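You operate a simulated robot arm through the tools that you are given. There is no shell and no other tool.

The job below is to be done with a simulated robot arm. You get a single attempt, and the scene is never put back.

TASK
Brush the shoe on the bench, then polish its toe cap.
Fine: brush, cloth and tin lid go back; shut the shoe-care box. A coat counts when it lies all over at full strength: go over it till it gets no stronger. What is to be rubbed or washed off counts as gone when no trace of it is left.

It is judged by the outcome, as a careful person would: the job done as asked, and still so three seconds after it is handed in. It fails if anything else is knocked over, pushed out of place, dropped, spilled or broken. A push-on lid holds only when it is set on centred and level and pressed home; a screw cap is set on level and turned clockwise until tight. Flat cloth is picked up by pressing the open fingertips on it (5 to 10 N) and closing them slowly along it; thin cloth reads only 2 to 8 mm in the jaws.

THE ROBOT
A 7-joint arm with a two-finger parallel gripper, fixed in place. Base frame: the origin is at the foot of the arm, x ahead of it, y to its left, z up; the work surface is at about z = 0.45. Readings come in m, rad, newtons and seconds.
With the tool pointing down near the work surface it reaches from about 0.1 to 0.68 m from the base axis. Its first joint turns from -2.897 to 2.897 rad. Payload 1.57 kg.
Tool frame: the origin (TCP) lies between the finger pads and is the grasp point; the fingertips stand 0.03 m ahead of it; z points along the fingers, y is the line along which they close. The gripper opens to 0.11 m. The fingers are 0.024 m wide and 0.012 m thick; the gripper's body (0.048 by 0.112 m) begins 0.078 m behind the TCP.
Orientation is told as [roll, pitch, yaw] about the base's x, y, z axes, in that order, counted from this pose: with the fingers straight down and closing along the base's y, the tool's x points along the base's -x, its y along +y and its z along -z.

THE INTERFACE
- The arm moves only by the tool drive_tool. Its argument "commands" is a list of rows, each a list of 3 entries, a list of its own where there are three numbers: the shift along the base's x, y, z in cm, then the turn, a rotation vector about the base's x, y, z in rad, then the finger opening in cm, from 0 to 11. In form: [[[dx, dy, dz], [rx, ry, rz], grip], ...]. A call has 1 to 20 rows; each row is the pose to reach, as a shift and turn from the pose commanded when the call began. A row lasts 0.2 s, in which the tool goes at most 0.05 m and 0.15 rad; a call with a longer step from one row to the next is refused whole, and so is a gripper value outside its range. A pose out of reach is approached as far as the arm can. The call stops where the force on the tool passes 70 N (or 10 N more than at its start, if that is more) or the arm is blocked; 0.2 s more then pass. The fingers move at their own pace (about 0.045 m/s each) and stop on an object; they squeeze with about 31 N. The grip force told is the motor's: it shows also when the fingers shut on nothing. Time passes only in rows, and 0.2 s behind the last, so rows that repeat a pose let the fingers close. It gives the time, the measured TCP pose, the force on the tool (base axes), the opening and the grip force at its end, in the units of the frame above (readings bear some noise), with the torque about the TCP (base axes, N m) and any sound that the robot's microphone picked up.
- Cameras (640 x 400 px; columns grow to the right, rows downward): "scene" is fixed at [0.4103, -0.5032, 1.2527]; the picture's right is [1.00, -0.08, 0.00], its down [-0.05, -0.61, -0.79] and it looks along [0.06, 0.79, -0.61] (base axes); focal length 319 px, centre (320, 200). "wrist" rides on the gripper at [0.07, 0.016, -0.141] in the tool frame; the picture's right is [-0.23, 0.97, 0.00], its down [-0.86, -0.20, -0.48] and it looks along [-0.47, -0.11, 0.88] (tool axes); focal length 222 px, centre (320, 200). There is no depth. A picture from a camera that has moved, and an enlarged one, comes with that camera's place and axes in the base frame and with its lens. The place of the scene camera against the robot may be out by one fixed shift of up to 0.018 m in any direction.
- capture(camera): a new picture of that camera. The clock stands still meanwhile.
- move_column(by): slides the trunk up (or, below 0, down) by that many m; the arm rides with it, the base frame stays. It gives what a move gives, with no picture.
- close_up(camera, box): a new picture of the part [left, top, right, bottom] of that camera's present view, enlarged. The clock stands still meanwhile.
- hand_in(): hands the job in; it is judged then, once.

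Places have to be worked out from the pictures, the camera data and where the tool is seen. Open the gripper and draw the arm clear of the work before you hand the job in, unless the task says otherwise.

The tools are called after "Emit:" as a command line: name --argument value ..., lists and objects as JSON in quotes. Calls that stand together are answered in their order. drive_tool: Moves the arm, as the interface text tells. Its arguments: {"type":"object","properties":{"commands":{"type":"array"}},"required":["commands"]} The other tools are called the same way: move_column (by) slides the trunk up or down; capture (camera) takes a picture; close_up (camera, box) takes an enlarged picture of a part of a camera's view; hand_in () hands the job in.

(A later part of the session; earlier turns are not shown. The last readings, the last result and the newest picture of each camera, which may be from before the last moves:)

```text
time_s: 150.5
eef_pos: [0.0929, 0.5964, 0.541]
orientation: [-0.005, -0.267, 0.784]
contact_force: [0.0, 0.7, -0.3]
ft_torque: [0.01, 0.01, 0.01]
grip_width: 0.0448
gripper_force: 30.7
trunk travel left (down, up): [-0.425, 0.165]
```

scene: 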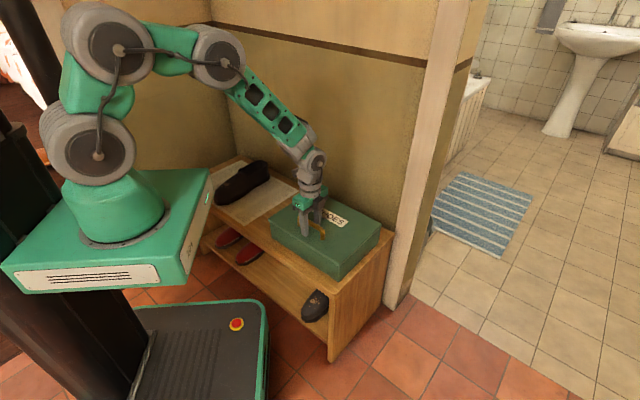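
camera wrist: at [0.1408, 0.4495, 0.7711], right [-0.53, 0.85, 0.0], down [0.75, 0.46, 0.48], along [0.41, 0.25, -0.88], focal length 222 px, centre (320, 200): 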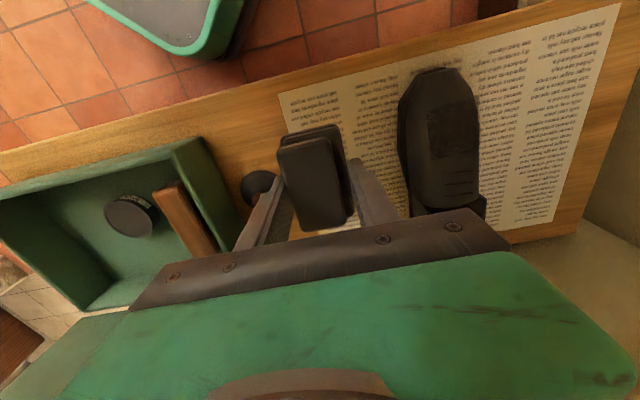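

Emit:
drive_tool --commands '[[[0, 0, -0.1], [0, 0, 0], 1], [[0, 0, -0.15], [0, 0, 0], 1], [[0, 0, -0.15], [0, 0, 0], 1]]'

Emit:
close_up --camera "scene" --box '[200, 150, 280, 210]'

```text
time_s: 151.3
eef_pos: [0.0913, 0.598, 0.5388]
orientation: [-0.006, -0.268, 0.784]
contact_force: [0.1, -0.7, 0.0]
ft_torque: [-0.03, 0.03, 0.02]
grip_width: 0.0449
gripper_force: 30.9
trunk travel left (down, up): [-0.425, 0.165]
```

```text
6.67 times, centred on (240, 180) of scene
camera zoom: at [0.4103, -0.5032, 1.2527], right [1.0, -0.08, 0.0], down [-0.05, -0.61, -0.79], along [0.06, 0.79, -0.61], focal length 2130 px, centre (853, 333)
```

zoom: 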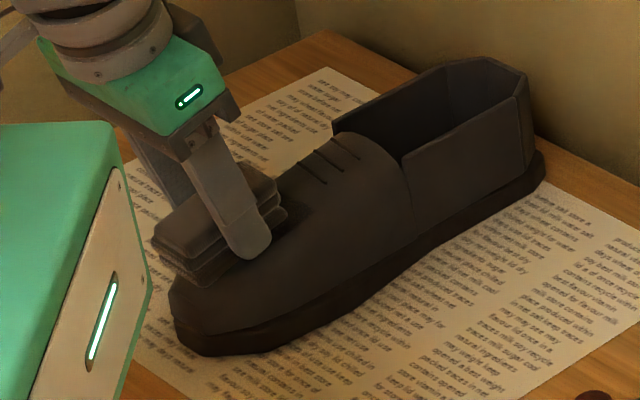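

The shoe has been pushed back about 2 cm in total toward its heel by the uphill strokes. I stop those; I lift off and inspect the coat from the same look-out as before.

Emit:
drive_tool --commands '[[[0, 0, 2.5], [0, 0, 0], 1], [[1.5, -1.5, 5], [-0.05, 0.05, 0], 1], [[4, -4, 8], [-0.1, 0.1, 0], 1], [[7, -7, 9], [-0.14, 0.145, 0], 1], [[9.5, -9.7, 9], [-0.186, 0.193, 0], 1], [[10.9, -11.2, 8.9], [-0.186, 0.193, 0], 1]]'

Emit:
capture --camera "wrist"

Emit:
close_up --camera "wrist" --box '[385, 70, 495, 190]'

```text
time_s: 152.7
eef_pos: [0.2027, 0.4862, 0.6287]
orientation: [-0.001, 0.001, 0.785]
contact_force: [-0.3, 0.5, -0.6]
ft_torque: [0.01, 0.0, 0.01]
grip_width: 0.0447
gripper_force: 30.7
trunk travel left (down, up): [-0.425, 0.165]
```

```text
taken
camera wrist: at [0.1423, 0.4494, 0.7698], right [-0.53, 0.85, 0.0], down [0.75, 0.46, 0.48], along [0.41, 0.25, -0.88], focal length 222 px, centre (320, 200)
```

wrist: 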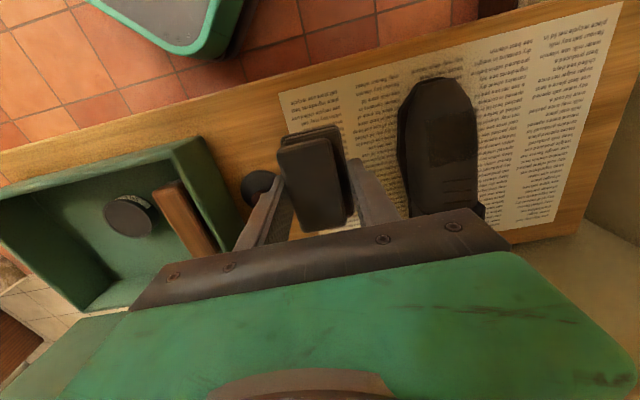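

```text
3.33 times, centred on (440, 130) of wrist
camera zoom: at [0.1423, 0.4494, 0.7698], right [-0.53, 0.85, 0.0], down [0.75, 0.46, 0.48], along [0.41, 0.25, -0.88], focal length 740 px, centre (-80, 433)
```

zoom: 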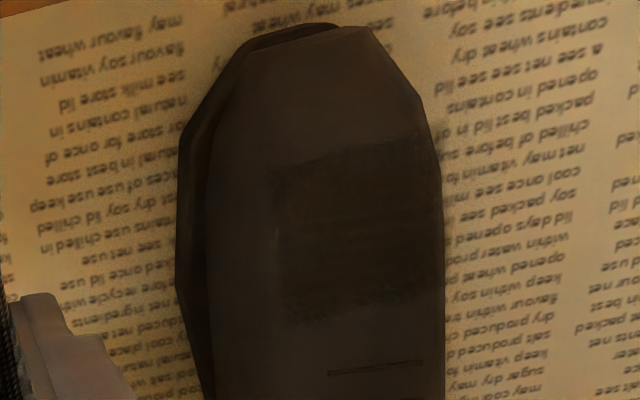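

Emit:
close_up --camera "wrist" --box '[420, 100, 490, 170]'

Emit:
close_up --camera "scene" --box '[205, 155, 275, 205]'

```text
5.71 times, centred on (455, 135) of wrist
camera zoom: at [0.1423, 0.4494, 0.7698], right [-0.53, 0.85, 0.0], down [0.75, 0.46, 0.48], along [0.41, 0.25, -0.88], focal length 1269 px, centre (-451, 571)
```

zoom: 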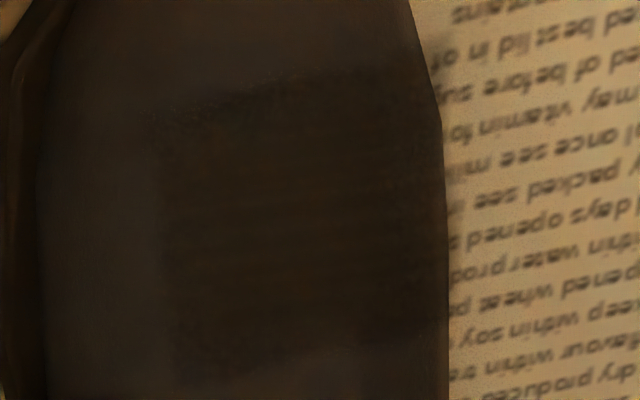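

```text
8.00 times, centred on (240, 180) of scene
camera zoom: at [0.4103, -0.5032, 1.2527], right [1.0, -0.08, 0.0], down [-0.05, -0.61, -0.79], along [0.06, 0.79, -0.61], focal length 2556 px, centre (960, 360)
```

zoom: 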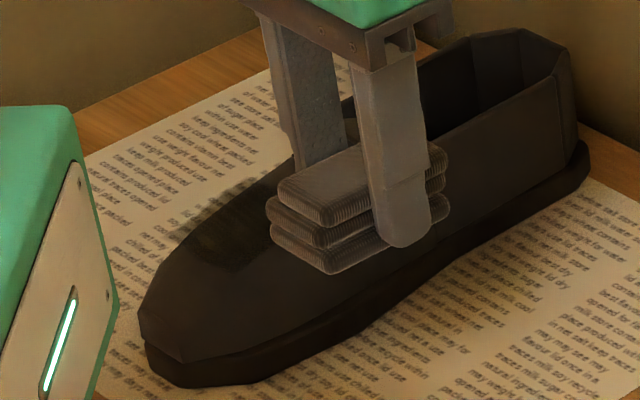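

The coat looks even. To be sure it is saturated rather than the cloth being spent, I reload the cloth at the tin once more.

Emit:
drive_tool --commands '[[[3.5, -2.4, 0], [0, 0, 0], 1], [[7, -4.9, 0], [0.03, -0.031, 0], 1], [[10.5, -7.3, 0], [0.07, -0.072, 0], 1], [[14, -9.7, 0], [0.11, -0.114, 0], 1], [[17.5, -12.2, 0], [0.15, -0.155, 0], 1], [[21, -14.6, 0], [0.2, -0.207, 0], 1], [[24.5, -17, 0], [0.243, -0.252, 0], 1], [[26.4, -18.4, -1], [0.243, -0.252, 0], 1], [[26.4, -18.4, -4], [0.243, -0.252, 0], 1], [[26.4, -18.4, -7], [0.243, -0.252, 0], 1], [[26.4, -18.4, -8.5], [0.243, -0.252, 0], 1]]'

Emit:
close_up --camera "wrist" --box '[240, 60, 400, 240]'

Emit:
close_up --camera "scene" --box '[285, 195, 355, 250]'

```text
time_s: 155.1
eef_pos: [0.4646, 0.3019, 0.5429]
orientation: [-0.007, -0.351, 0.786]
contact_force: [-0.6, -0.8, -1.5]
ft_torque: [-0.01, 0.01, 0.02]
grip_width: 0.0449
gripper_force: 30.9
trunk travel left (down, up): [-0.425, 0.165]
```

```text
2.22 times, centred on (320, 150) of wrist
camera zoom: at [0.3736, 0.2345, 0.6516], right [-0.54, 0.84, 0.07], down [0.59, 0.31, 0.74], along [0.6, 0.44, -0.66], focal length 494 px, centre (320, 311)
```

zoom: 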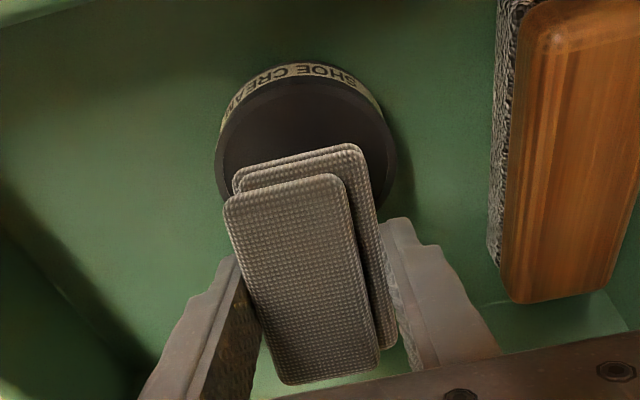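

```text
7.27 times, centred on (320, 222) of scene
camera zoom: at [0.4103, -0.5032, 1.2527], right [1.0, -0.08, 0.0], down [-0.05, -0.61, -0.79], along [0.06, 0.79, -0.61], focal length 2323 px, centre (320, 36)
```

zoom: 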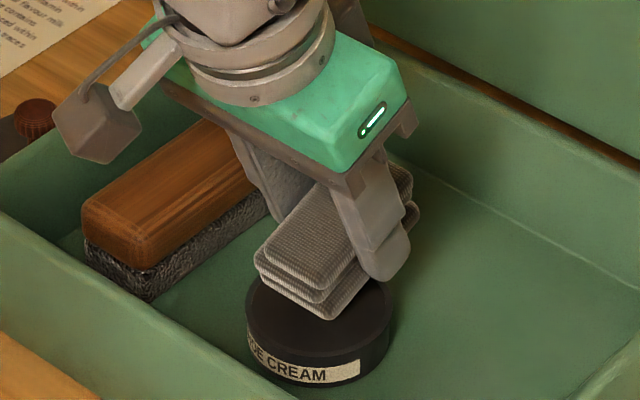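

Colour is about the same as after the first dip. I lower to the cream and wipe gently again.

Emit:
drive_tool --commands '[[[0.1, 0, -0.5], [0, 0, 0], 1], [[0.1, 0, -0.9], [0, 0, 0], 1], [[0.1, 0, -1], [0, 0, 0], 1], [[0.3, 0.2, -1], [0, 0, 0], 1], [[0.1, 0, -1], [0, 0, 0], 1], [[-0.1, -0.2, -1], [0, 0, 0], 1], [[0.1, 0, -1], [0, 0, 0], 1], [[0.3, 0.2, -1], [0, 0, 0], 1], [[0.1, 0, -1], [0, 0, 0], 1]]'

Emit:
close_up --camera "wrist" --box '[240, 60, 400, 240]'

```text
time_s: 157.1
eef_pos: [0.466, 0.303, 0.5322]
orientation: [-0.006, -0.348, 0.784]
contact_force: [0.6, 0.1, 0.3]
ft_torque: [0.01, 0.01, 0.03]
grip_width: 0.0445
gripper_force: 31.3
trunk travel left (down, up): [-0.425, 0.165]
```

```text
2.22 times, centred on (320, 150) of wrist
camera zoom: at [0.3748, 0.2343, 0.6411], right [-0.54, 0.84, 0.07], down [0.59, 0.31, 0.74], along [0.6, 0.44, -0.66], focal length 494 px, centre (320, 311)
```

zoom: 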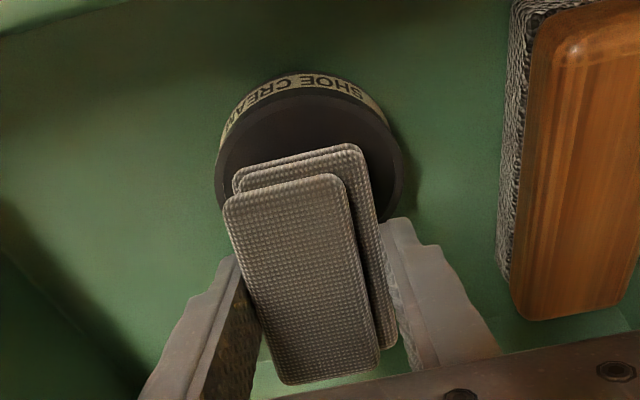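

Not touching yet; I lower a bit more and wipe.

Emit:
drive_tool --commands '[[[0, 0, -0.15], [0, 0, 0], 1], [[0, 0, -0.3], [0, 0, 0], 1], [[0, 0, -0.3], [0, 0, 0], 1]]'

```text
time_s: 157.9
eef_pos: [0.4664, 0.302, 0.5307]
orientation: [-0.006, -0.355, 0.785]
contact_force: [-4.0, 0.7, 14.7]
ft_torque: [-0.19, 0.53, -0.07]
grip_width: 0.0447
gripper_force: 31.4
trunk travel left (down, up): [-0.425, 0.165]
```

Emit:
drive_tool --commands '[[[0, 0, 0.05], [0, 0, 0], 1], [[0.2, 0.2, 0.05], [0, 0, 0], 1], [[0, 0, 0.05], [0, 0, 0], 1], [[-0.2, -0.2, 0.05], [0, 0, 0], 1], [[0, 0, 0.05], [0, 0, 0], 1], [[0.2, 0.2, 0.05], [0, 0, 0], 1], [[0, 0, 0.05], [0, 0, 0], 1]]'

Emit:
close_up --camera "wrist" --box '[240, 60, 400, 240]'

Emit:
close_up --camera "scene" --box '[285, 195, 355, 250]'

```text
time_s: 159.5
eef_pos: [0.4672, 0.302, 0.531]
orientation: [-0.006, -0.351, 0.786]
contact_force: [-1.7, -2.9, 9.9]
ft_torque: [-0.22, 0.29, 0.03]
grip_width: 0.0448
gripper_force: 30.9
trunk travel left (down, up): [-0.425, 0.165]
```

```text
2.22 times, centred on (320, 150) of wrist
camera zoom: at [0.3754, 0.2337, 0.6391], right [-0.54, 0.84, 0.07], down [0.59, 0.31, 0.74], along [0.6, 0.44, -0.66], focal length 494 px, centre (320, 311)
```

zoom: 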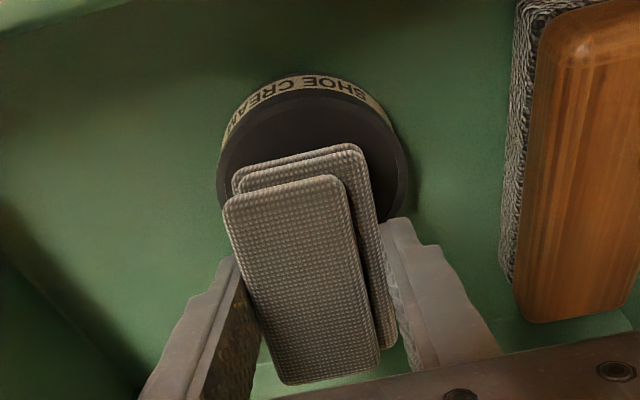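

```text
7.27 times, centred on (320, 222) of scene
camera zoom: at [0.4103, -0.5032, 1.2527], right [1.0, -0.08, 0.0], down [-0.05, -0.61, -0.79], along [0.06, 0.79, -0.61], focal length 2323 px, centre (320, 36)
```

zoom: 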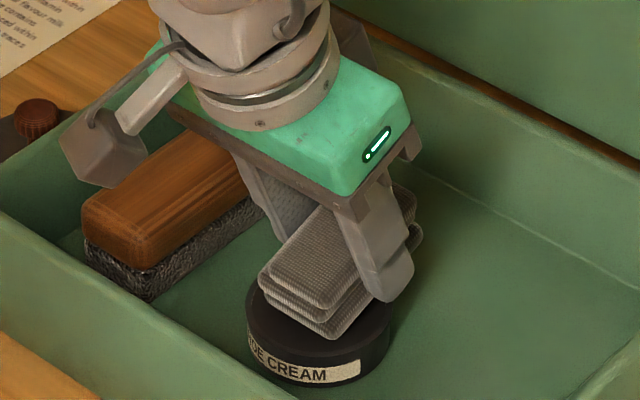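

The cloth's colour no longer changes, so it is fully loaded. I carry it back above the patch (now centred at about (0.113,0.615)).

Emit:
drive_tool --commands '[[[0, 0, 3], [0, 0, 0], 1], [[-0.3, 0.3, 7], [0, 0, 0], 1], [[-3, 2.7, 9], [0, 0, 0], 1], [[-6.6, 5.9, 9], [0, 0, 0], 1], [[-10.1, 9.1, 9], [0, 0, 0], 1], [[-13.6, 12.2, 9], [0, 0, 0], 1], [[-17.1, 15.4, 9], [0, 0, 0], 1], [[-20.6, 18.6, 9], [0, 0, 0], 1], [[-24.1, 21.7, 9], [-0.01, 0.01, 0], 1], [[-27.6, 24.9, 9], [-0.02, 0.02, 0], 1], [[-31.2, 28.1, 9], [-0.04, 0.041, 0], 1], [[-34.3, 30.9, 8], [-0.057, 0.059, 0], 1], [[-34.8, 31.35, 5], [-0.057, 0.059, 0], 1], [[-34.8, 31.35, 2.5], [-0.057, 0.059, 0], 1]]'

Emit:
close_up --camera "wrist" --box '[240, 60, 420, 240]'

```text
time_s: 162.5
eef_pos: [0.1195, 0.6162, 0.5561]
orientation: [-0.003, -0.267, 0.783]
contact_force: [0.0, 0.2, -0.6]
ft_torque: [0.02, -0.03, 0.05]
grip_width: 0.0446
gripper_force: 30.9
trunk travel left (down, up): [-0.425, 0.165]
```

```text
2.22 times, centred on (330, 150) of wrist
camera zoom: at [0.0347, 0.5553, 0.6734], right [-0.53, 0.85, 0.06], down [0.63, 0.35, 0.69], along [0.56, 0.4, -0.72], focal length 494 px, centre (298, 311)
```

zoom: 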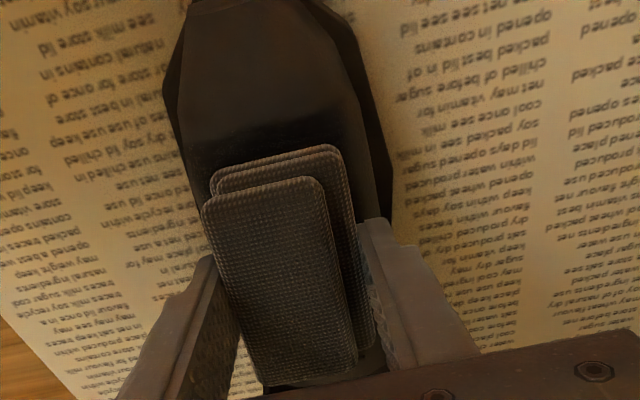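

Pad is above the patch. Lowering gently to contact.

Emit:
drive_tool --commands '[[[0, 0, -0.5], [0, 0, 0], 1], [[0, 0, -0.9], [0, 0, 0], 1], [[0, 0, -1.05], [0, 0, 0], 1], [[0, 0, -1.05], [0, 0, 0], 1]]'

```text
time_s: 163.5
eef_pos: [0.1185, 0.6145, 0.546]
orientation: [-0.004, -0.271, 0.783]
contact_force: [-0.8, -4.2, 16.9]
ft_torque: [0.39, -0.49, -0.09]
grip_width: 0.0448
gripper_force: 30.8
trunk travel left (down, up): [-0.425, 0.165]
```

Contact ~17 N. Three downhill strokes over the centre, lifting on each return.

Emit:
drive_tool --commands '[[[-0.72, -0.7, -0.2], [0, 0, 0], 1], [[-1.43, -1.4, -0.45], [0, 0, 0], 1], [[-2.15, -2.1, -0.7], [0, 0, 0], 1], [[-2.6, -2.55, -0.85], [0, 0, 0], 1], [[-2.6, -2.55, 0.3], [0, 0, 0], 1], [[-1.2, -1.2, 1], [0, 0, 0], 1], [[0, 0, 0.9], [0, 0, 0], 1], [[0, 0, 0], [0, 0, 0], 1], [[-0.72, -0.7, -0.2], [0, 0, 0], 1], [[-1.43, -1.4, -0.45], [0, 0, 0], 1], [[-2.15, -2.1, -0.7], [0, 0, 0], 1], [[-2.6, -2.55, -0.85], [0, 0, 0], 1], [[-2.6, -2.55, 0.3], [0, 0, 0], 1], [[-1.2, -1.2, 1], [0, 0, 0], 1], [[0, 0, 0.9], [0, 0, 0], 1], [[0, 0, 0], [0, 0, 0], 1], [[-0.72, -0.7, -0.2], [0, 0, 0], 1], [[-1.43, -1.4, -0.45], [0, 0, 0], 1], [[-2.15, -2.1, -0.7], [0, 0, 0], 1], [[-2.6, -2.55, -0.85], [0, 0, 0], 1]]'

```text
time_s: 167.7
eef_pos: [0.0929, 0.5892, 0.5373]
orientation: [-0.005, -0.269, 0.784]
contact_force: [1.5, 0.2, 7.0]
ft_torque: [0.23, -0.16, 0.0]
grip_width: 0.0448
gripper_force: 31.3
trunk travel left (down, up): [-0.425, 0.165]
```

Now the left strip: I lift, shift left with a roll toward that side, and approach.

Emit:
drive_tool --commands '[[[0, 0, 1.5], [0, 0, 0], 1], [[0.4, 2.3, 2.4], [-0.07, -0.07, 0], 1], [[0.64, 4.55, 2.4], [-0.143, -0.14, 0], 1], [[0.64, 4.55, 1.3], [-0.143, -0.14, 0], 1], [[0.64, 4.55, 0.9], [-0.143, -0.14, 0], 1]]'

Emit:
close_up --camera "wrist" --box '[240, 60, 420, 240]'

```text
time_s: 168.9
eef_pos: [0.0985, 0.6353, 0.5447]
orientation: [-0.213, -0.262, 0.837]
contact_force: [-1.0, 0.7, 0.1]
ft_torque: [-0.01, 0.04, -0.04]
grip_width: 0.0447
gripper_force: 31.0
trunk travel left (down, up): [-0.425, 0.165]
```

```text
2.22 times, centred on (330, 150) of wrist
camera zoom: at [-0.0024, 0.5908, 0.6574], right [-0.53, 0.84, -0.14], down [0.54, 0.45, 0.71], along [0.66, 0.3, -0.69], focal length 494 px, centre (298, 311)
```

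zoom: 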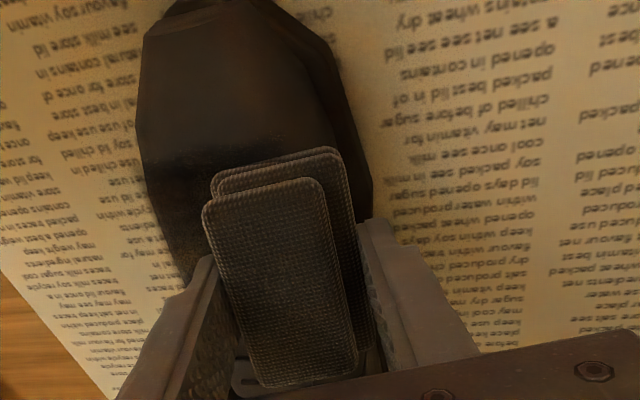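

From this angle the coat looks strongly dark across the width. I lower onto the left strip.

Emit:
drive_tool --commands '[[[0, 0, -0.3], [0, 0, 0], 1], [[0, 0, -0.5], [0, 0, 0], 1], [[0, 0, -0.5], [0, 0, 0], 1]]'

```text
time_s: 169.7
eef_pos: [0.0988, 0.6358, 0.5439]
orientation: [-0.208, -0.263, 0.839]
contact_force: [-5.2, -6.0, 21.5]
ft_torque: [0.26, -0.51, -0.04]
grip_width: 0.0446
gripper_force: 31.0
trunk travel left (down, up): [-0.425, 0.165]
```

Emit:
drive_tool --commands '[[[0, 0, 0.1], [0, 0, 0], 1], [[-0.72, -0.7, -0.13], [0, 0, 0], 1], [[-1.43, -1.4, -0.38], [0, 0, 0], 1], [[-2.15, -2.1, -0.63], [0, 0, 0], 1], [[-2.6, -2.55, -0.78], [0, 0, 0], 1], [[-2.6, -2.55, 0.3], [0, 0, 0], 1], [[-1.2, -1.2, 1], [0, 0, 0], 1], [[0, 0, 0.9], [0, 0, 0], 1], [[0, 0, 0.08], [0, 0, 0], 1], [[-0.72, -0.7, -0.13], [0, 0, 0], 1], [[-1.43, -1.4, -0.38], [0, 0, 0], 1], [[-2.15, -2.1, -0.63], [0, 0, 0], 1], [[-2.6, -2.55, -0.78], [0, 0, 0], 1], [[-2.6, -2.55, 0.3], [0, 0, 0], 1], [[-1.2, -1.2, 1], [0, 0, 0], 1], [[0, 0, 0.9], [0, 0, 0], 1], [[0, 0, 0.08], [0, 0, 0], 1], [[-0.72, -0.7, -0.13], [0, 0, 0], 1], [[-1.43, -1.4, -0.38], [0, 0, 0], 1], [[-2.3, -2.25, -0.68], [0, 0, 0], 1]]'

```text
time_s: 173.9
eef_pos: [0.0751, 0.612, 0.5338]
orientation: [-0.21, -0.262, 0.839]
contact_force: [1.2, 3.6, 13.7]
ft_torque: [0.39, -0.28, 0.03]
grip_width: 0.0445
gripper_force: 31.2
trunk travel left (down, up): [-0.425, 0.165]
```

Good contact. Now the right strip: lift, roll to the other side, shift, and approach.

Emit:
drive_tool --commands '[[[0, 0, 1.8], [0, 0, 0], 1], [[1.5, 0.3, 2.8], [0.093, 0.091, 0], 1], [[3.2, -0.2, 3], [0.186, 0.182, 0], 1], [[4.8, -0.9, 3], [0.272, 0.266, 0], 1], [[5.73, -1.25, 2.6], [0.3, 0.294, 0], 1], [[5.73, -1.25, 1.6], [0.3, 0.294, 0], 1], [[5.73, -1.25, 1.3], [0.3, 0.294, 0], 1]]'

Emit:
close_up --camera "wrist" --box '[240, 60, 420, 240]'

```text
time_s: 175.5
eef_pos: [0.1322, 0.5996, 0.5477]
orientation: [0.224, -0.261, 0.722]
contact_force: [-0.2, 0.5, -0.7]
ft_torque: [0.03, 0.01, 0.02]
grip_width: 0.0447
gripper_force: 31.2
trunk travel left (down, up): [-0.425, 0.165]
```

```text
2.22 times, centred on (330, 150) of wrist
camera zoom: at [0.0666, 0.5196, 0.6654], right [-0.51, 0.82, 0.27], down [0.74, 0.25, 0.63], along [0.45, 0.52, -0.73], focal length 494 px, centre (298, 311)
```

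zoom: 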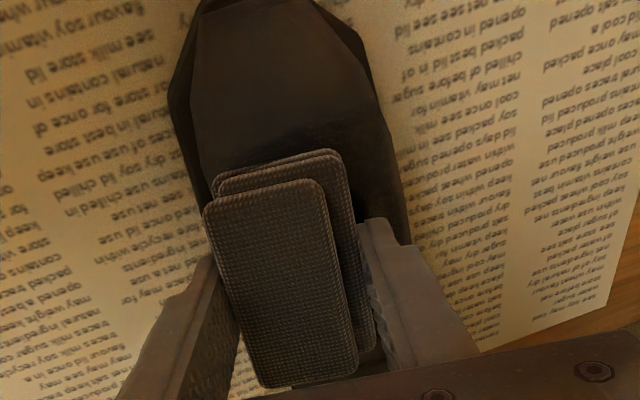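

Emit:
drive_tool --commands '[[[0, 0, -0.4], [0, 0, 0], 1], [[0, 0, -0.7], [0, 0, 0], 1], [[0, 0, -0.7], [0, 0, 0], 1]]'

```text
time_s: 176.3
eef_pos: [0.1331, 0.6006, 0.5437]
orientation: [0.227, -0.267, 0.722]
contact_force: [-1.7, -17.4, 34.7]
ft_torque: [-0.83, 0.04, -0.08]
grip_width: 0.0449
gripper_force: 31.1
trunk travel left (down, up): [-0.425, 0.165]
```

A bit firm (39 N); I ease up 2 mm and make three downhill strokes.

Emit:
drive_tool --commands '[[[0, 0, 0.2], [0, 0, 0], 1], [[-0.72, -0.7, -0.03], [0, 0, 0], 1], [[-1.43, -1.4, -0.28], [0, 0, 0], 1], [[-2.15, -2.1, -0.53], [0, 0, 0], 1], [[-2.6, -2.55, -0.68], [0, 0, 0], 1], [[-2.6, -2.55, 0.4], [0, 0, 0], 1], [[-1.2, -1.2, 1.1], [0, 0, 0], 1], [[0, 0, 1], [0, 0, 0], 1], [[0, 0, 0.2], [0, 0, 0], 1], [[-0.72, -0.7, -0.03], [0, 0, 0], 1], [[-1.43, -1.4, -0.28], [0, 0, 0], 1], [[-2.15, -2.1, -0.53], [0, 0, 0], 1], [[-2.6, -2.55, -0.68], [0, 0, 0], 1], [[-2.6, -2.55, 0.4], [0, 0, 0], 1], [[-1.2, -1.2, 1.1], [0, 0, 0], 1], [[0, 0, 1], [0, 0, 0], 1], [[0, 0, 0.2], [0, 0, 0], 1], [[-0.72, -0.7, -0.03], [0, 0, 0], 1], [[-1.43, -1.4, -0.28], [0, 0, 0], 1], [[-2.3, -2.25, -0.58], [0, 0, 0], 1]]'

```text
time_s: 180.5
eef_pos: [0.1106, 0.5805, 0.5373]
orientation: [0.229, -0.272, 0.723]
contact_force: [8.8, 5.0, 28.1]
ft_torque: [-0.05, -0.56, 0.07]
grip_width: 0.0447
gripper_force: 31.0
trunk travel left (down, up): [-0.425, 0.165]
```

Firm contact at the end. I lift off and look from the same look-out.

Emit:
drive_tool --commands '[[[0, 0, 2.5], [0, 0, 0], 1], [[1.5, -1.5, 5], [-0.1, 0.011, 0.009], 1], [[4, -4, 8], [-0.2, 0.023, 0.017], 1], [[6.5, -6.5, 9.1], [-0.28, 0.032, 0.025], 1], [[9.2, -9.4, 9.1], [-0.343, 0.039, 0.03], 1], [[9.2, -9.4, 9.1], [-0.343, 0.039, 0.03], 1]]'

Emit:
capture --camera "wrist"

Emit:
close_up --camera "wrist" --box '[385, 70, 495, 190]'

Emit:
close_up --camera "wrist" --box '[420, 100, 490, 170]'

```text
time_s: 181.9
eef_pos: [0.2026, 0.4835, 0.626]
orientation: [-0.002, 0.004, 0.784]
contact_force: [-0.4, 0.0, -0.8]
ft_torque: [0.01, 0.04, 0.02]
grip_width: 0.0448
gripper_force: 31.3
trunk travel left (down, up): [-0.425, 0.165]
```

```text
taken
camera wrist: at [0.1421, 0.4481, 0.7675], right [-0.53, 0.85, 0.0], down [0.75, 0.46, 0.48], along [0.41, 0.25, -0.88], focal length 222 px, centre (320, 200)
```

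wrist: 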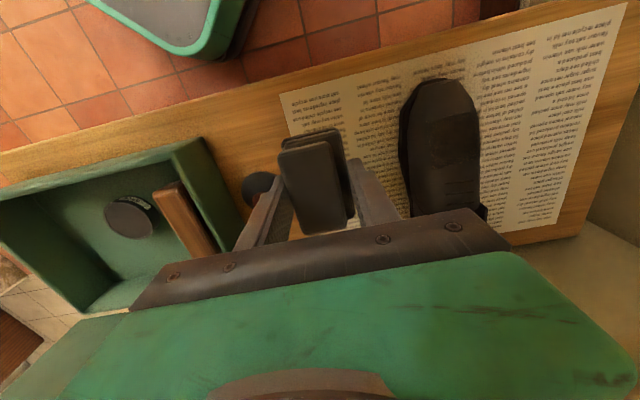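

```text
3.33 times, centred on (440, 130) of wrist
camera zoom: at [0.1421, 0.4481, 0.7675], right [-0.53, 0.85, 0.0], down [0.75, 0.46, 0.48], along [0.41, 0.25, -0.88], focal length 740 px, centre (-80, 433)
```

zoom: 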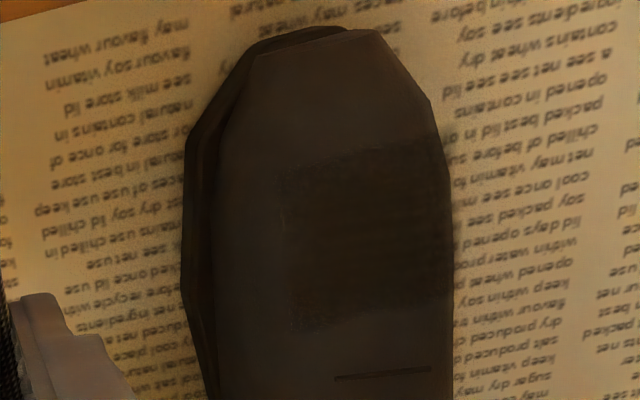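

```text
5.71 times, centred on (455, 135) of wrist
camera zoom: at [0.1421, 0.4481, 0.7675], right [-0.53, 0.85, 0.0], down [0.75, 0.46, 0.48], along [0.41, 0.25, -0.88], focal length 1269 px, centre (-451, 571)
```

zoom: 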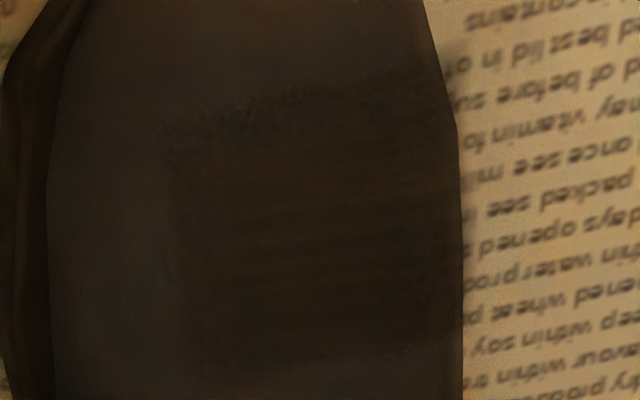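

The patch's right strip (about 1.3 cm) still looks a bit lighter: the last roll was too large, so the pad's edge touched outside it. I redo that strip with a smaller roll of 0.1 rad.

Emit:
drive_tool --commands '[[[-1.5, 2.5, 0], [0.05, -0.024, 0], 1], [[-3.2, 5.3, -0.5], [0.11, -0.052, 0], 1], [[-5, 8.3, -1.5], [0.18, -0.086, 0], 1], [[-7, 11.65, -4], [0.2575, -0.123, -0.013], 1], [[-7, 11.65, -6.5], [0.2575, -0.123, -0.013], 1], [[-7, 11.65, -7.5], [0.2575, -0.123, -0.013], 1]]'

Emit:
drive_tool --commands '[[[0, 0, -0.3], [0, 0, 0], 1], [[0, 0, -0.5], [0, 0, 0], 1], [[0, 0, -0.5], [0, 0, 0], 1]]'

```text
time_s: 183.3
eef_pos: [0.1304, 0.6007, 0.5489]
orientation: [0.097, -0.266, 0.758]
contact_force: [-0.5, -0.2, -0.4]
ft_torque: [0.0, 0.01, -0.01]
grip_width: 0.0448
gripper_force: 30.4
trunk travel left (down, up): [-0.425, 0.165]
```

```text
time_s: 184.1
eef_pos: [0.1324, 0.5993, 0.5441]
orientation: [0.097, -0.265, 0.758]
contact_force: [-0.8, -1.9, 2.7]
ft_torque: [0.05, -0.02, 0.04]
grip_width: 0.045
gripper_force: 30.5
trunk travel left (down, up): [-0.425, 0.165]
```

Contact just begins. I press 1 mm more and make downhill strokes here.

Emit:
drive_tool --commands '[[[0, 0, -0.12], [0, 0, 0], 1], [[-0.6, -0.59, -0.33], [0, 0, 0], 1], [[-1.2, -1.18, -0.55], [0, 0, 0], 1], [[-1.9, -1.86, -0.8], [0, 0, 0], 1], [[-2.5, -2.45, -1], [0, 0, 0], 1], [[-2.5, -2.45, 0.2], [0, 0, 0], 1], [[-1.2, -1.2, 0.9], [0, 0, 0], 1], [[0, 0, 0.9], [0, 0, 0], 1], [[0, 0, -0.12], [0, 0, 0], 1], [[-0.6, -0.59, -0.33], [0, 0, 0], 1], [[-1.2, -1.18, -0.55], [0, 0, 0], 1], [[-1.9, -1.86, -0.8], [0, 0, 0], 1], [[-2.5, -2.45, -1], [0, 0, 0], 1], [[-2.5, -2.45, 0.2], [0, 0, 0], 1], [[-1.2, -1.2, 0.9], [0, 0, 0], 1], [[0, 0, 0.9], [0, 0, 0], 1], [[0, 0, -0.12], [0, 0, 0], 1], [[-0.6, -0.59, -0.33], [0, 0, 0], 1], [[-1.2, -1.18, -0.55], [0, 0, 0], 1], [[-1.9, -1.86, -0.8], [0, 0, 0], 1]]'

```text
time_s: 188.3
eef_pos: [0.1122, 0.5827, 0.5383]
orientation: [0.099, -0.268, 0.759]
contact_force: [1.3, 0.2, 6.0]
ft_torque: [0.24, -0.18, -0.06]
grip_width: 0.0447
gripper_force: 30.8
trunk travel left (down, up): [-0.425, 0.165]
```

Contact held. I lift and look again from the same spot.

Emit:
drive_tool --commands '[[[0, 0, 2.5], [0, 0, 0], 1], [[1.5, -1.5, 5], [-0.08, 0.038, 0.004], 1], [[4, -4, 8], [-0.16, 0.076, 0.008], 1], [[6.5, -6.5, 9], [-0.22, 0.105, 0.011], 1], [[9, -9.6, 9], [-0.2575, 0.123, 0.014], 1], [[9, -9.8, 9], [-0.2575, 0.123, 0.014], 1]]'

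Emit:
close_up --camera "wrist" --box '[385, 70, 495, 190]'

Emit:
close_up --camera "wrist" --box '[420, 100, 490, 170]'

Emit:
close_up --camera "scene" --box '[205, 155, 275, 205]'

```text
time_s: 189.7
eef_pos: [0.2024, 0.4837, 0.6259]
orientation: [-0.003, 0.002, 0.786]
contact_force: [0.3, -0.3, -1.0]
ft_torque: [0.0, 0.01, 0.01]
grip_width: 0.0445
gripper_force: 31.1
trunk travel left (down, up): [-0.425, 0.165]
```

```text
3.33 times, centred on (440, 130) of wrist
camera zoom: at [0.1438, 0.4473, 0.7673], right [-0.53, 0.85, 0.0], down [0.75, 0.47, 0.48], along [0.41, 0.25, -0.88], focal length 740 px, centre (-80, 433)
```

zoom: 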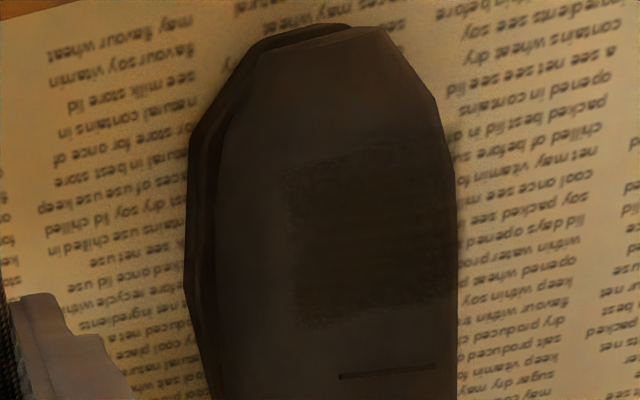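

```text
5.71 times, centred on (455, 135) of wrist
camera zoom: at [0.1438, 0.4473, 0.7673], right [-0.53, 0.85, 0.0], down [0.75, 0.47, 0.48], along [0.41, 0.25, -0.88], focal length 1269 px, centre (-451, 571)
```

zoom: 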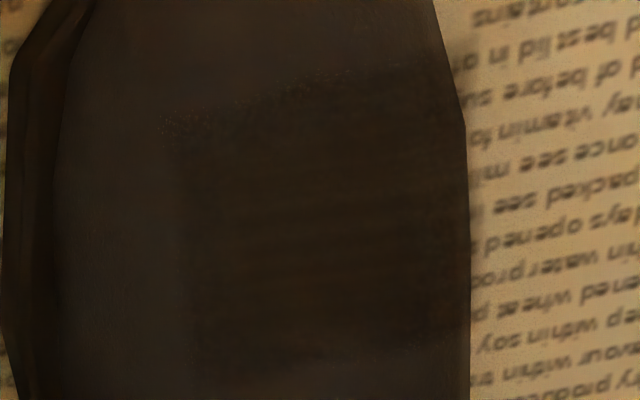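

```text
8.00 times, centred on (240, 180) of scene
camera zoom: at [0.4103, -0.5032, 1.2527], right [1.0, -0.08, 0.0], down [-0.05, -0.61, -0.79], along [0.06, 0.79, -0.61], focal length 2556 px, centre (960, 360)
```

zoom: 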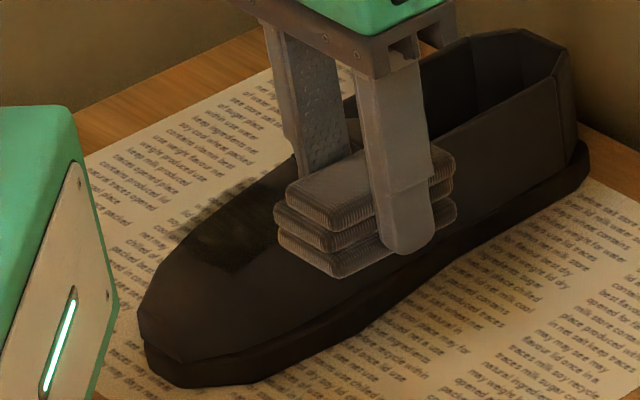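

I move the hand further aside and view the whole patch with the fixed camera for comparison with earlier pictures.

Emit:
drive_tool --commands '[[[3, -2, 1], [0, 0, 0], 1], [[6.5, -4, 2], [0, 0, 0], 1], [[10, -6, 2], [0, 0, 0], 1]]'

Emit:
close_up --camera "scene" --box '[205, 160, 261, 202]'

Emit:
close_up --camera "scene" --box '[220, 165, 252, 189]'

Emit:
capture --camera "wrist"

```text
time_s: 190.5
eef_pos: [0.3023, 0.4231, 0.6451]
orientation: [-0.001, 0.001, 0.786]
contact_force: [0.3, -0.5, 0.5]
ft_torque: [0.0, 0.02, 0.03]
grip_width: 0.0447
gripper_force: 30.8
trunk travel left (down, up): [-0.425, 0.165]
```

```text
9.52 times, centred on (233, 181) of scene
camera zoom: at [0.4103, -0.5032, 1.2527], right [1.0, -0.08, 0.0], down [-0.05, -0.61, -0.79], along [0.06, 0.79, -0.61], focal length 3042 px, centre (1149, 381)
```

zoom: 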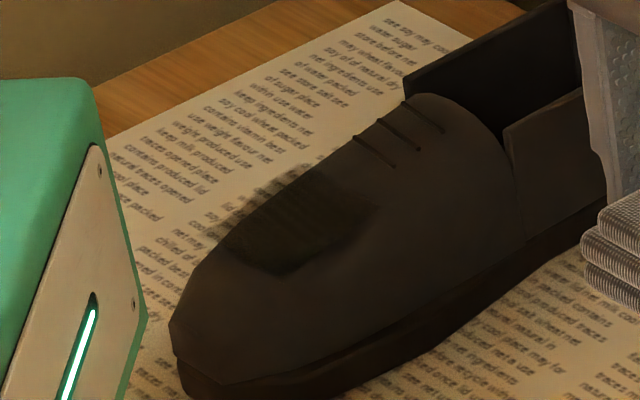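

```text
16.00 times, centred on (236, 177) of scene
camera zoom: at [0.4103, -0.5032, 1.2527], right [1.0, -0.08, 0.0], down [-0.05, -0.61, -0.79], along [0.06, 0.79, -0.61], focal length 5111 px, centre (1664, 568)
```

zoom: 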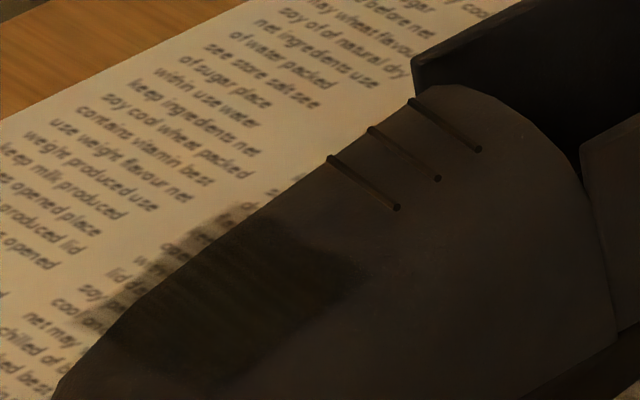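

```text
taken
camera wrist: at [0.2437, 0.3866, 0.7866], right [-0.53, 0.85, 0.0], down [0.75, 0.47, 0.48], along [0.41, 0.25, -0.88], focal length 222 px, centre (320, 200)
```

wrist: 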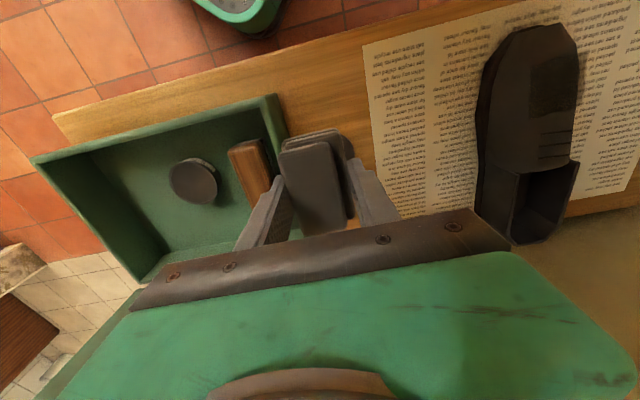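

Emit:
close_up --camera "wrist" --box '[470, 20, 600, 180]'

Emit:
close_up --camera "wrist" --box '[515, 45, 590, 125]'

```text
2.50 times, centred on (535, 100) of wrist
camera zoom: at [0.2437, 0.3866, 0.7866], right [-0.53, 0.85, 0.0], down [0.75, 0.47, 0.48], along [0.41, 0.25, -0.88], focal length 555 px, centre (-218, 450)
```

zoom: 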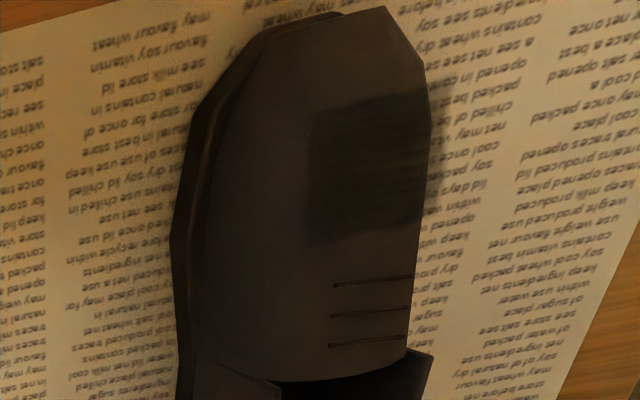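

```text
5.00 times, centred on (552, 85) of wrist
camera zoom: at [0.2437, 0.3866, 0.7866], right [-0.53, 0.85, 0.0], down [0.75, 0.47, 0.48], along [0.41, 0.25, -0.88], focal length 1111 px, centre (-842, 775)
```

zoom: 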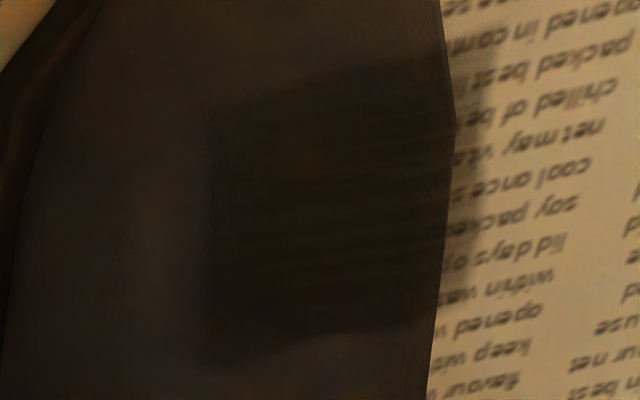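

From here the coated patch reads as an evenly dark rectangle with only a narrow soft border. To make sure it gets no stronger, I do one more full set of passes, starting with the right strip at a flush roll of 0.16.

Emit:
drive_tool --commands '[[[-3, 3.1, 0], [0.04, -0.01, 0], 1], [[-6.3, 6.5, -0.5], [0.1, -0.027, -0.005], 1], [[-9.6, 9.9, -1.5], [0.16, -0.043, -0.01], 1], [[-12.8, 13.2, -3], [0.22, -0.06, -0.015], 1], [[-15.5, 16.1, -5], [0.27, -0.073, -0.018], 1], [[-16.7, 17.4, -7.5], [0.3, -0.081, -0.02], 1], [[-16.7, 17.4, -9.3], [0.3, -0.081, -0.02], 1], [[-16.7, 17.4, -9.7], [0.3, -0.081, -0.02], 1]]'

Emit:
drive_tool --commands '[[[0, 0, -0.2], [0, 0, 0], 1], [[0, 0, -0.4], [0, 0, 0], 1], [[0, 0, -0.4], [0, 0, 0], 1]]'

```text
time_s: 192.3
eef_pos: [0.1368, 0.5974, 0.5475]
orientation: [0.161, -0.264, 0.745]
contact_force: [0.0, -0.2, -0.9]
ft_torque: [0.0, 0.0, 0.08]
grip_width: 0.0448
gripper_force: 31.4
trunk travel left (down, up): [-0.425, 0.165]
```

```text
time_s: 193.1
eef_pos: [0.1352, 0.5979, 0.5448]
orientation: [0.163, -0.266, 0.745]
contact_force: [0.8, 0.5, 0.6]
ft_torque: [0.01, 0.01, 0.0]
grip_width: 0.0448
gripper_force: 31.1
trunk travel left (down, up): [-0.425, 0.165]
```

Emit:
drive_tool --commands '[[[0, 0, -0.15], [0, 0, 0], 1], [[0, 0, -0.25], [0, 0, 0], 1], [[0, 0, -0.25], [0, 0, 0], 1]]'

```text
time_s: 193.9
eef_pos: [0.136, 0.5968, 0.5424]
orientation: [0.16, -0.264, 0.745]
contact_force: [1.0, -0.8, 1.2]
ft_torque: [0.02, -0.08, -0.02]
grip_width: 0.0447
gripper_force: 30.9
trunk travel left (down, up): [-0.425, 0.165]
```

Just touching; I press 1.5 mm further and stroke downhill three times.

Emit:
drive_tool --commands '[[[0, 0, -0.15], [0, 0, 0], 1], [[-0.6, -0.59, -0.36], [0, 0, 0], 1], [[-1.2, -1.18, -0.58], [0, 0, 0], 1], [[-1.9, -1.86, -0.84], [0, 0, 0], 1], [[-2.5, -2.45, -1.05], [0, 0, 0], 1], [[-2.5, -2.45, 0.2], [0, 0, 0], 1], [[-1.2, -1.2, 0.9], [0, 0, 0], 1], [[0, 0, 0.9], [0, 0, 0], 1], [[0, 0, -0.15], [0, 0, 0], 1], [[-0.6, -0.59, -0.36], [0, 0, 0], 1], [[-1.2, -1.18, -0.58], [0, 0, 0], 1], [[-1.9, -1.86, -0.84], [0, 0, 0], 1], [[-2.5, -2.45, -1.05], [0, 0, 0], 1], [[-2.5, -2.45, 0.2], [0, 0, 0], 1], [[-1.2, -1.2, 0.9], [0, 0, 0], 1], [[0, 0, 0.9], [0, 0, 0], 1], [[0, 0, -0.15], [0, 0, 0], 1], [[-0.6, -0.59, -0.36], [0, 0, 0], 1], [[-1.2, -1.18, -0.58], [0, 0, 0], 1], [[-1.9, -1.86, -0.84], [0, 0, 0], 1]]'

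```text
time_s: 198.1
eef_pos: [0.1153, 0.58, 0.5369]
orientation: [0.161, -0.269, 0.742]
contact_force: [6.0, 1.4, 14.1]
ft_torque: [0.07, -0.08, -0.02]
grip_width: 0.0445
gripper_force: 31.0
trunk travel left (down, up): [-0.425, 0.165]
```

Good flush contact. Now the centre strip once more.

Emit:
drive_tool --commands '[[[0, 0, 1.5], [0, 0, 0], 1], [[0, 1.9, 2.4], [-0.057, -0.056, 0], 1], [[0, 3.79, 2.4], [-0.114, -0.112, 0], 1], [[0, 3.79, 1.6], [-0.114, -0.112, 0], 1], [[0, 3.79, 1.3], [-0.114, -0.112, 0], 1]]'

```text
time_s: 199.3
eef_pos: [0.1168, 0.6168, 0.5469]
orientation: [-0.008, -0.266, 0.788]
contact_force: [0.8, 0.6, -0.3]
ft_torque: [0.0, -0.01, 0.04]
grip_width: 0.0446
gripper_force: 31.0
trunk travel left (down, up): [-0.425, 0.165]
```

Emit:
drive_tool --commands '[[[0, 0, -0.15], [0, 0, 0], 1], [[0, 0, -0.25], [0, 0, 0], 1], [[0, 0, -0.25], [0, 0, 0], 1]]'

```text
time_s: 200.1
eef_pos: [0.1169, 0.6174, 0.5463]
orientation: [-0.003, -0.269, 0.787]
contact_force: [-1.2, -4.9, 10.0]
ft_torque: [0.14, -0.31, -0.16]
grip_width: 0.0445
gripper_force: 31.3
trunk travel left (down, up): [-0.425, 0.165]
```

Emit:
drive_tool --commands '[[[-0.6, -0.59, -0.2], [0, 0, 0], 1], [[-1.2, -1.18, -0.44], [0, 0, 0], 1], [[-1.9, -1.86, -0.72], [0, 0, 0], 1], [[-2.5, -2.45, -0.94], [0, 0, 0], 1], [[-2.5, -2.45, 0.2], [0, 0, 0], 1], [[-1.2, -1.2, 0.9], [0, 0, 0], 1], [[0, 0, 0.9], [0, 0, 0], 1], [[0, 0, 0], [0, 0, 0], 1], [[-0.6, -0.59, -0.2], [0, 0, 0], 1], [[-1.2, -1.18, -0.44], [0, 0, 0], 1], [[-1.9, -1.86, -0.72], [0, 0, 0], 1], [[-2.5, -2.45, -0.94], [0, 0, 0], 1], [[-2.5, -2.45, 0.2], [0, 0, 0], 1], [[-1.2, -1.2, 0.9], [0, 0, 0], 1], [[0, 0, 0.9], [0, 0, 0], 1], [[0, 0, 0], [0, 0, 0], 1], [[-0.6, -0.59, -0.2], [0, 0, 0], 1], [[-1.2, -1.18, -0.44], [0, 0, 0], 1], [[-1.9, -1.86, -0.72], [0, 0, 0], 1]]'

```text
time_s: 204.1
eef_pos: [0.0975, 0.5992, 0.539]
orientation: [-0.003, -0.269, 0.786]
contact_force: [1.6, 1.6, 7.1]
ft_torque: [0.26, -0.28, 0.01]
grip_width: 0.0447
gripper_force: 31.3
trunk travel left (down, up): [-0.425, 0.165]
```

Contact was good throughout. Then the left strip once more.

Emit:
drive_tool --commands '[[[0, 0, 1.5], [0, 0, 0], 1], [[0, 1.8, 2.3], [-0.057, -0.056, 0], 1], [[0.08, 3.72, 2.3], [-0.114, -0.112, 0], 1], [[0.08, 3.72, 1.3], [-0.114, -0.112, 0], 1], [[0.08, 3.72, 0.9], [-0.114, -0.112, 0], 1]]'

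```text
time_s: 205.3
eef_pos: [0.0988, 0.6343, 0.547]
orientation: [-0.17, -0.262, 0.829]
contact_force: [-0.6, 0.2, -1.0]
ft_torque: [-0.01, -0.04, 0.0]
grip_width: 0.045
gripper_force: 32.0
trunk travel left (down, up): [-0.425, 0.165]
```

Emit:
drive_tool --commands '[[[0, 0, -0.2], [0, 0, 0], 1], [[0, 0, -0.35], [0, 0, 0], 1], [[0, 0, -0.35], [0, 0, 0], 1]]'

```text
time_s: 206.1
eef_pos: [0.1004, 0.6345, 0.5431]
orientation: [-0.171, -0.262, 0.831]
contact_force: [0.0, -0.1, -0.1]
ft_torque: [-0.03, -0.02, -0.02]
grip_width: 0.0449
gripper_force: 31.2
trunk travel left (down, up): [-0.425, 0.165]
```

Emit:
drive_tool --commands '[[[0, 0, -0.12], [0, 0, 0], 1], [[0, 0, -0.2], [0, 0, 0], 1], [[0, 0, -0.2], [0, 0, 0], 1]]'

```text
time_s: 206.9
eef_pos: [0.0992, 0.6352, 0.5416]
orientation: [-0.171, -0.263, 0.829]
contact_force: [-1.6, -2.4, 6.4]
ft_torque: [0.14, -0.22, -0.03]
grip_width: 0.0448
gripper_force: 31.3
trunk travel left (down, up): [-0.425, 0.165]
```

Emit:
drive_tool --commands '[[[-0.6, -0.59, -0.22], [0, 0, 0], 1], [[-1.2, -1.18, -0.46], [0, 0, 0], 1], [[-1.9, -1.86, -0.74], [0, 0, 0], 1], [[-2.5, -2.45, -0.96], [0, 0, 0], 1], [[-2.5, -2.45, 0.2], [0, 0, 0], 1], [[-1.2, -1.2, 0.9], [0, 0, 0], 1], [[0, 0, 0.9], [0, 0, 0], 1], [[0, 0, 0], [0, 0, 0], 1], [[-0.6, -0.59, -0.22], [0, 0, 0], 1], [[-1.2, -1.18, -0.46], [0, 0, 0], 1], [[-1.9, -1.86, -0.74], [0, 0, 0], 1], [[-2.5, -2.45, -0.96], [0, 0, 0], 1], [[-2.5, -2.45, 0.2], [0, 0, 0], 1], [[-1.2, -1.2, 0.9], [0, 0, 0], 1], [[0, 0, 0.9], [0, 0, 0], 1], [[0, 0, 0], [0, 0, 0], 1], [[-0.6, -0.59, -0.22], [0, 0, 0], 1], [[-1.2, -1.18, -0.46], [0, 0, 0], 1], [[-1.9, -1.86, -0.74], [0, 0, 0], 1]]'

```text
time_s: 210.9
eef_pos: [0.0789, 0.6181, 0.5361]
orientation: [-0.168, -0.267, 0.83]
contact_force: [1.6, 5.5, 13.9]
ft_torque: [0.07, -0.16, -0.01]
grip_width: 0.0446
gripper_force: 31.0
trunk travel left (down, up): [-0.425, 0.165]
```

All strips have been gone over again. I lift off and return to the comparison look-out.

Emit:
drive_tool --commands '[[[0, 0, 2.5], [0, 0, 0], 1], [[2, -1.5, 6], [-0.01, 0.045, -0.003], 1], [[5, -4, 9], [-0.025, 0.105, -0.007], 1], [[8.5, -7, 10.5], [-0.04, 0.17, -0.012], 1], [[12, -10.2, 10.9], [-0.055, 0.235, -0.016], 1], [[15.6, -13.4, 10.9], [-0.0716, 0.305, -0.0215], 1], [[19.1, -16.5, 10.9], [-0.0716, 0.305, -0.0215], 1], [[22.3, -19.5, 10.9], [-0.0716, 0.305, -0.0215], 1], [[22.3, -19.5, 10.9], [-0.0716, 0.305, -0.0215], 1]]'

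Emit:
close_up --camera "wrist" --box '[470, 20, 600, 180]'

Emit:
close_up --camera "wrist" --box '[515, 45, 590, 125]'

Emit:
close_up --camera "scene" --box '[205, 160, 261, 202]'

```text
time_s: 212.9
eef_pos: [0.3024, 0.4221, 0.6431]
orientation: [0.003, 0.003, 0.788]
contact_force: [0.9, 0.7, -0.4]
ft_torque: [0.02, 0.0, 0.0]
grip_width: 0.0447
gripper_force: 31.2
trunk travel left (down, up): [-0.425, 0.165]
```

```text
2.50 times, centred on (535, 100) of wrist
camera zoom: at [0.2425, 0.3855, 0.7852], right [-0.53, 0.85, 0.0], down [0.75, 0.46, 0.48], along [0.4, 0.25, -0.88], focal length 555 px, centre (-218, 450)
```

zoom: 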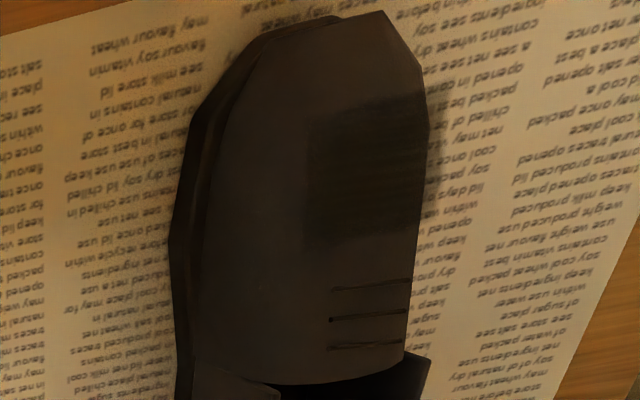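

```text
5.00 times, centred on (552, 85) of wrist
camera zoom: at [0.2425, 0.3855, 0.7852], right [-0.53, 0.85, 0.0], down [0.75, 0.46, 0.48], along [0.4, 0.25, -0.88], focal length 1111 px, centre (-842, 775)
```

zoom: 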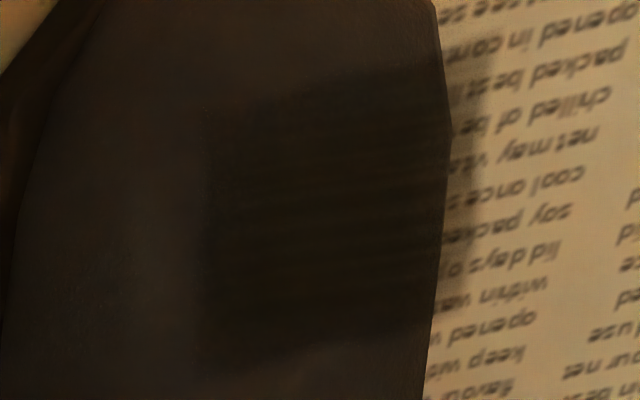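

```text
9.52 times, centred on (233, 181) of scene
camera zoom: at [0.4103, -0.5032, 1.2527], right [1.0, -0.08, 0.0], down [-0.05, -0.61, -0.79], along [0.06, 0.79, -0.61], focal length 3042 px, centre (1149, 381)
```

zoom: 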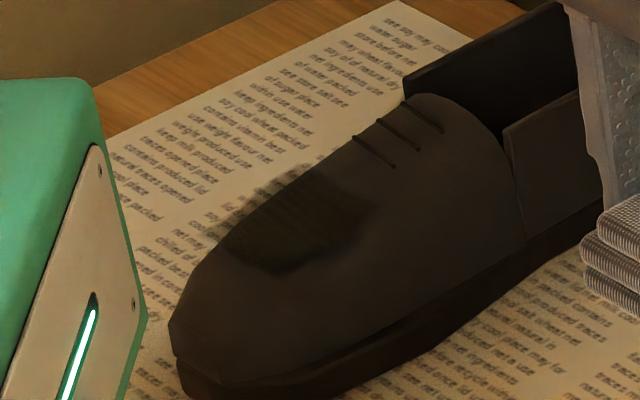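

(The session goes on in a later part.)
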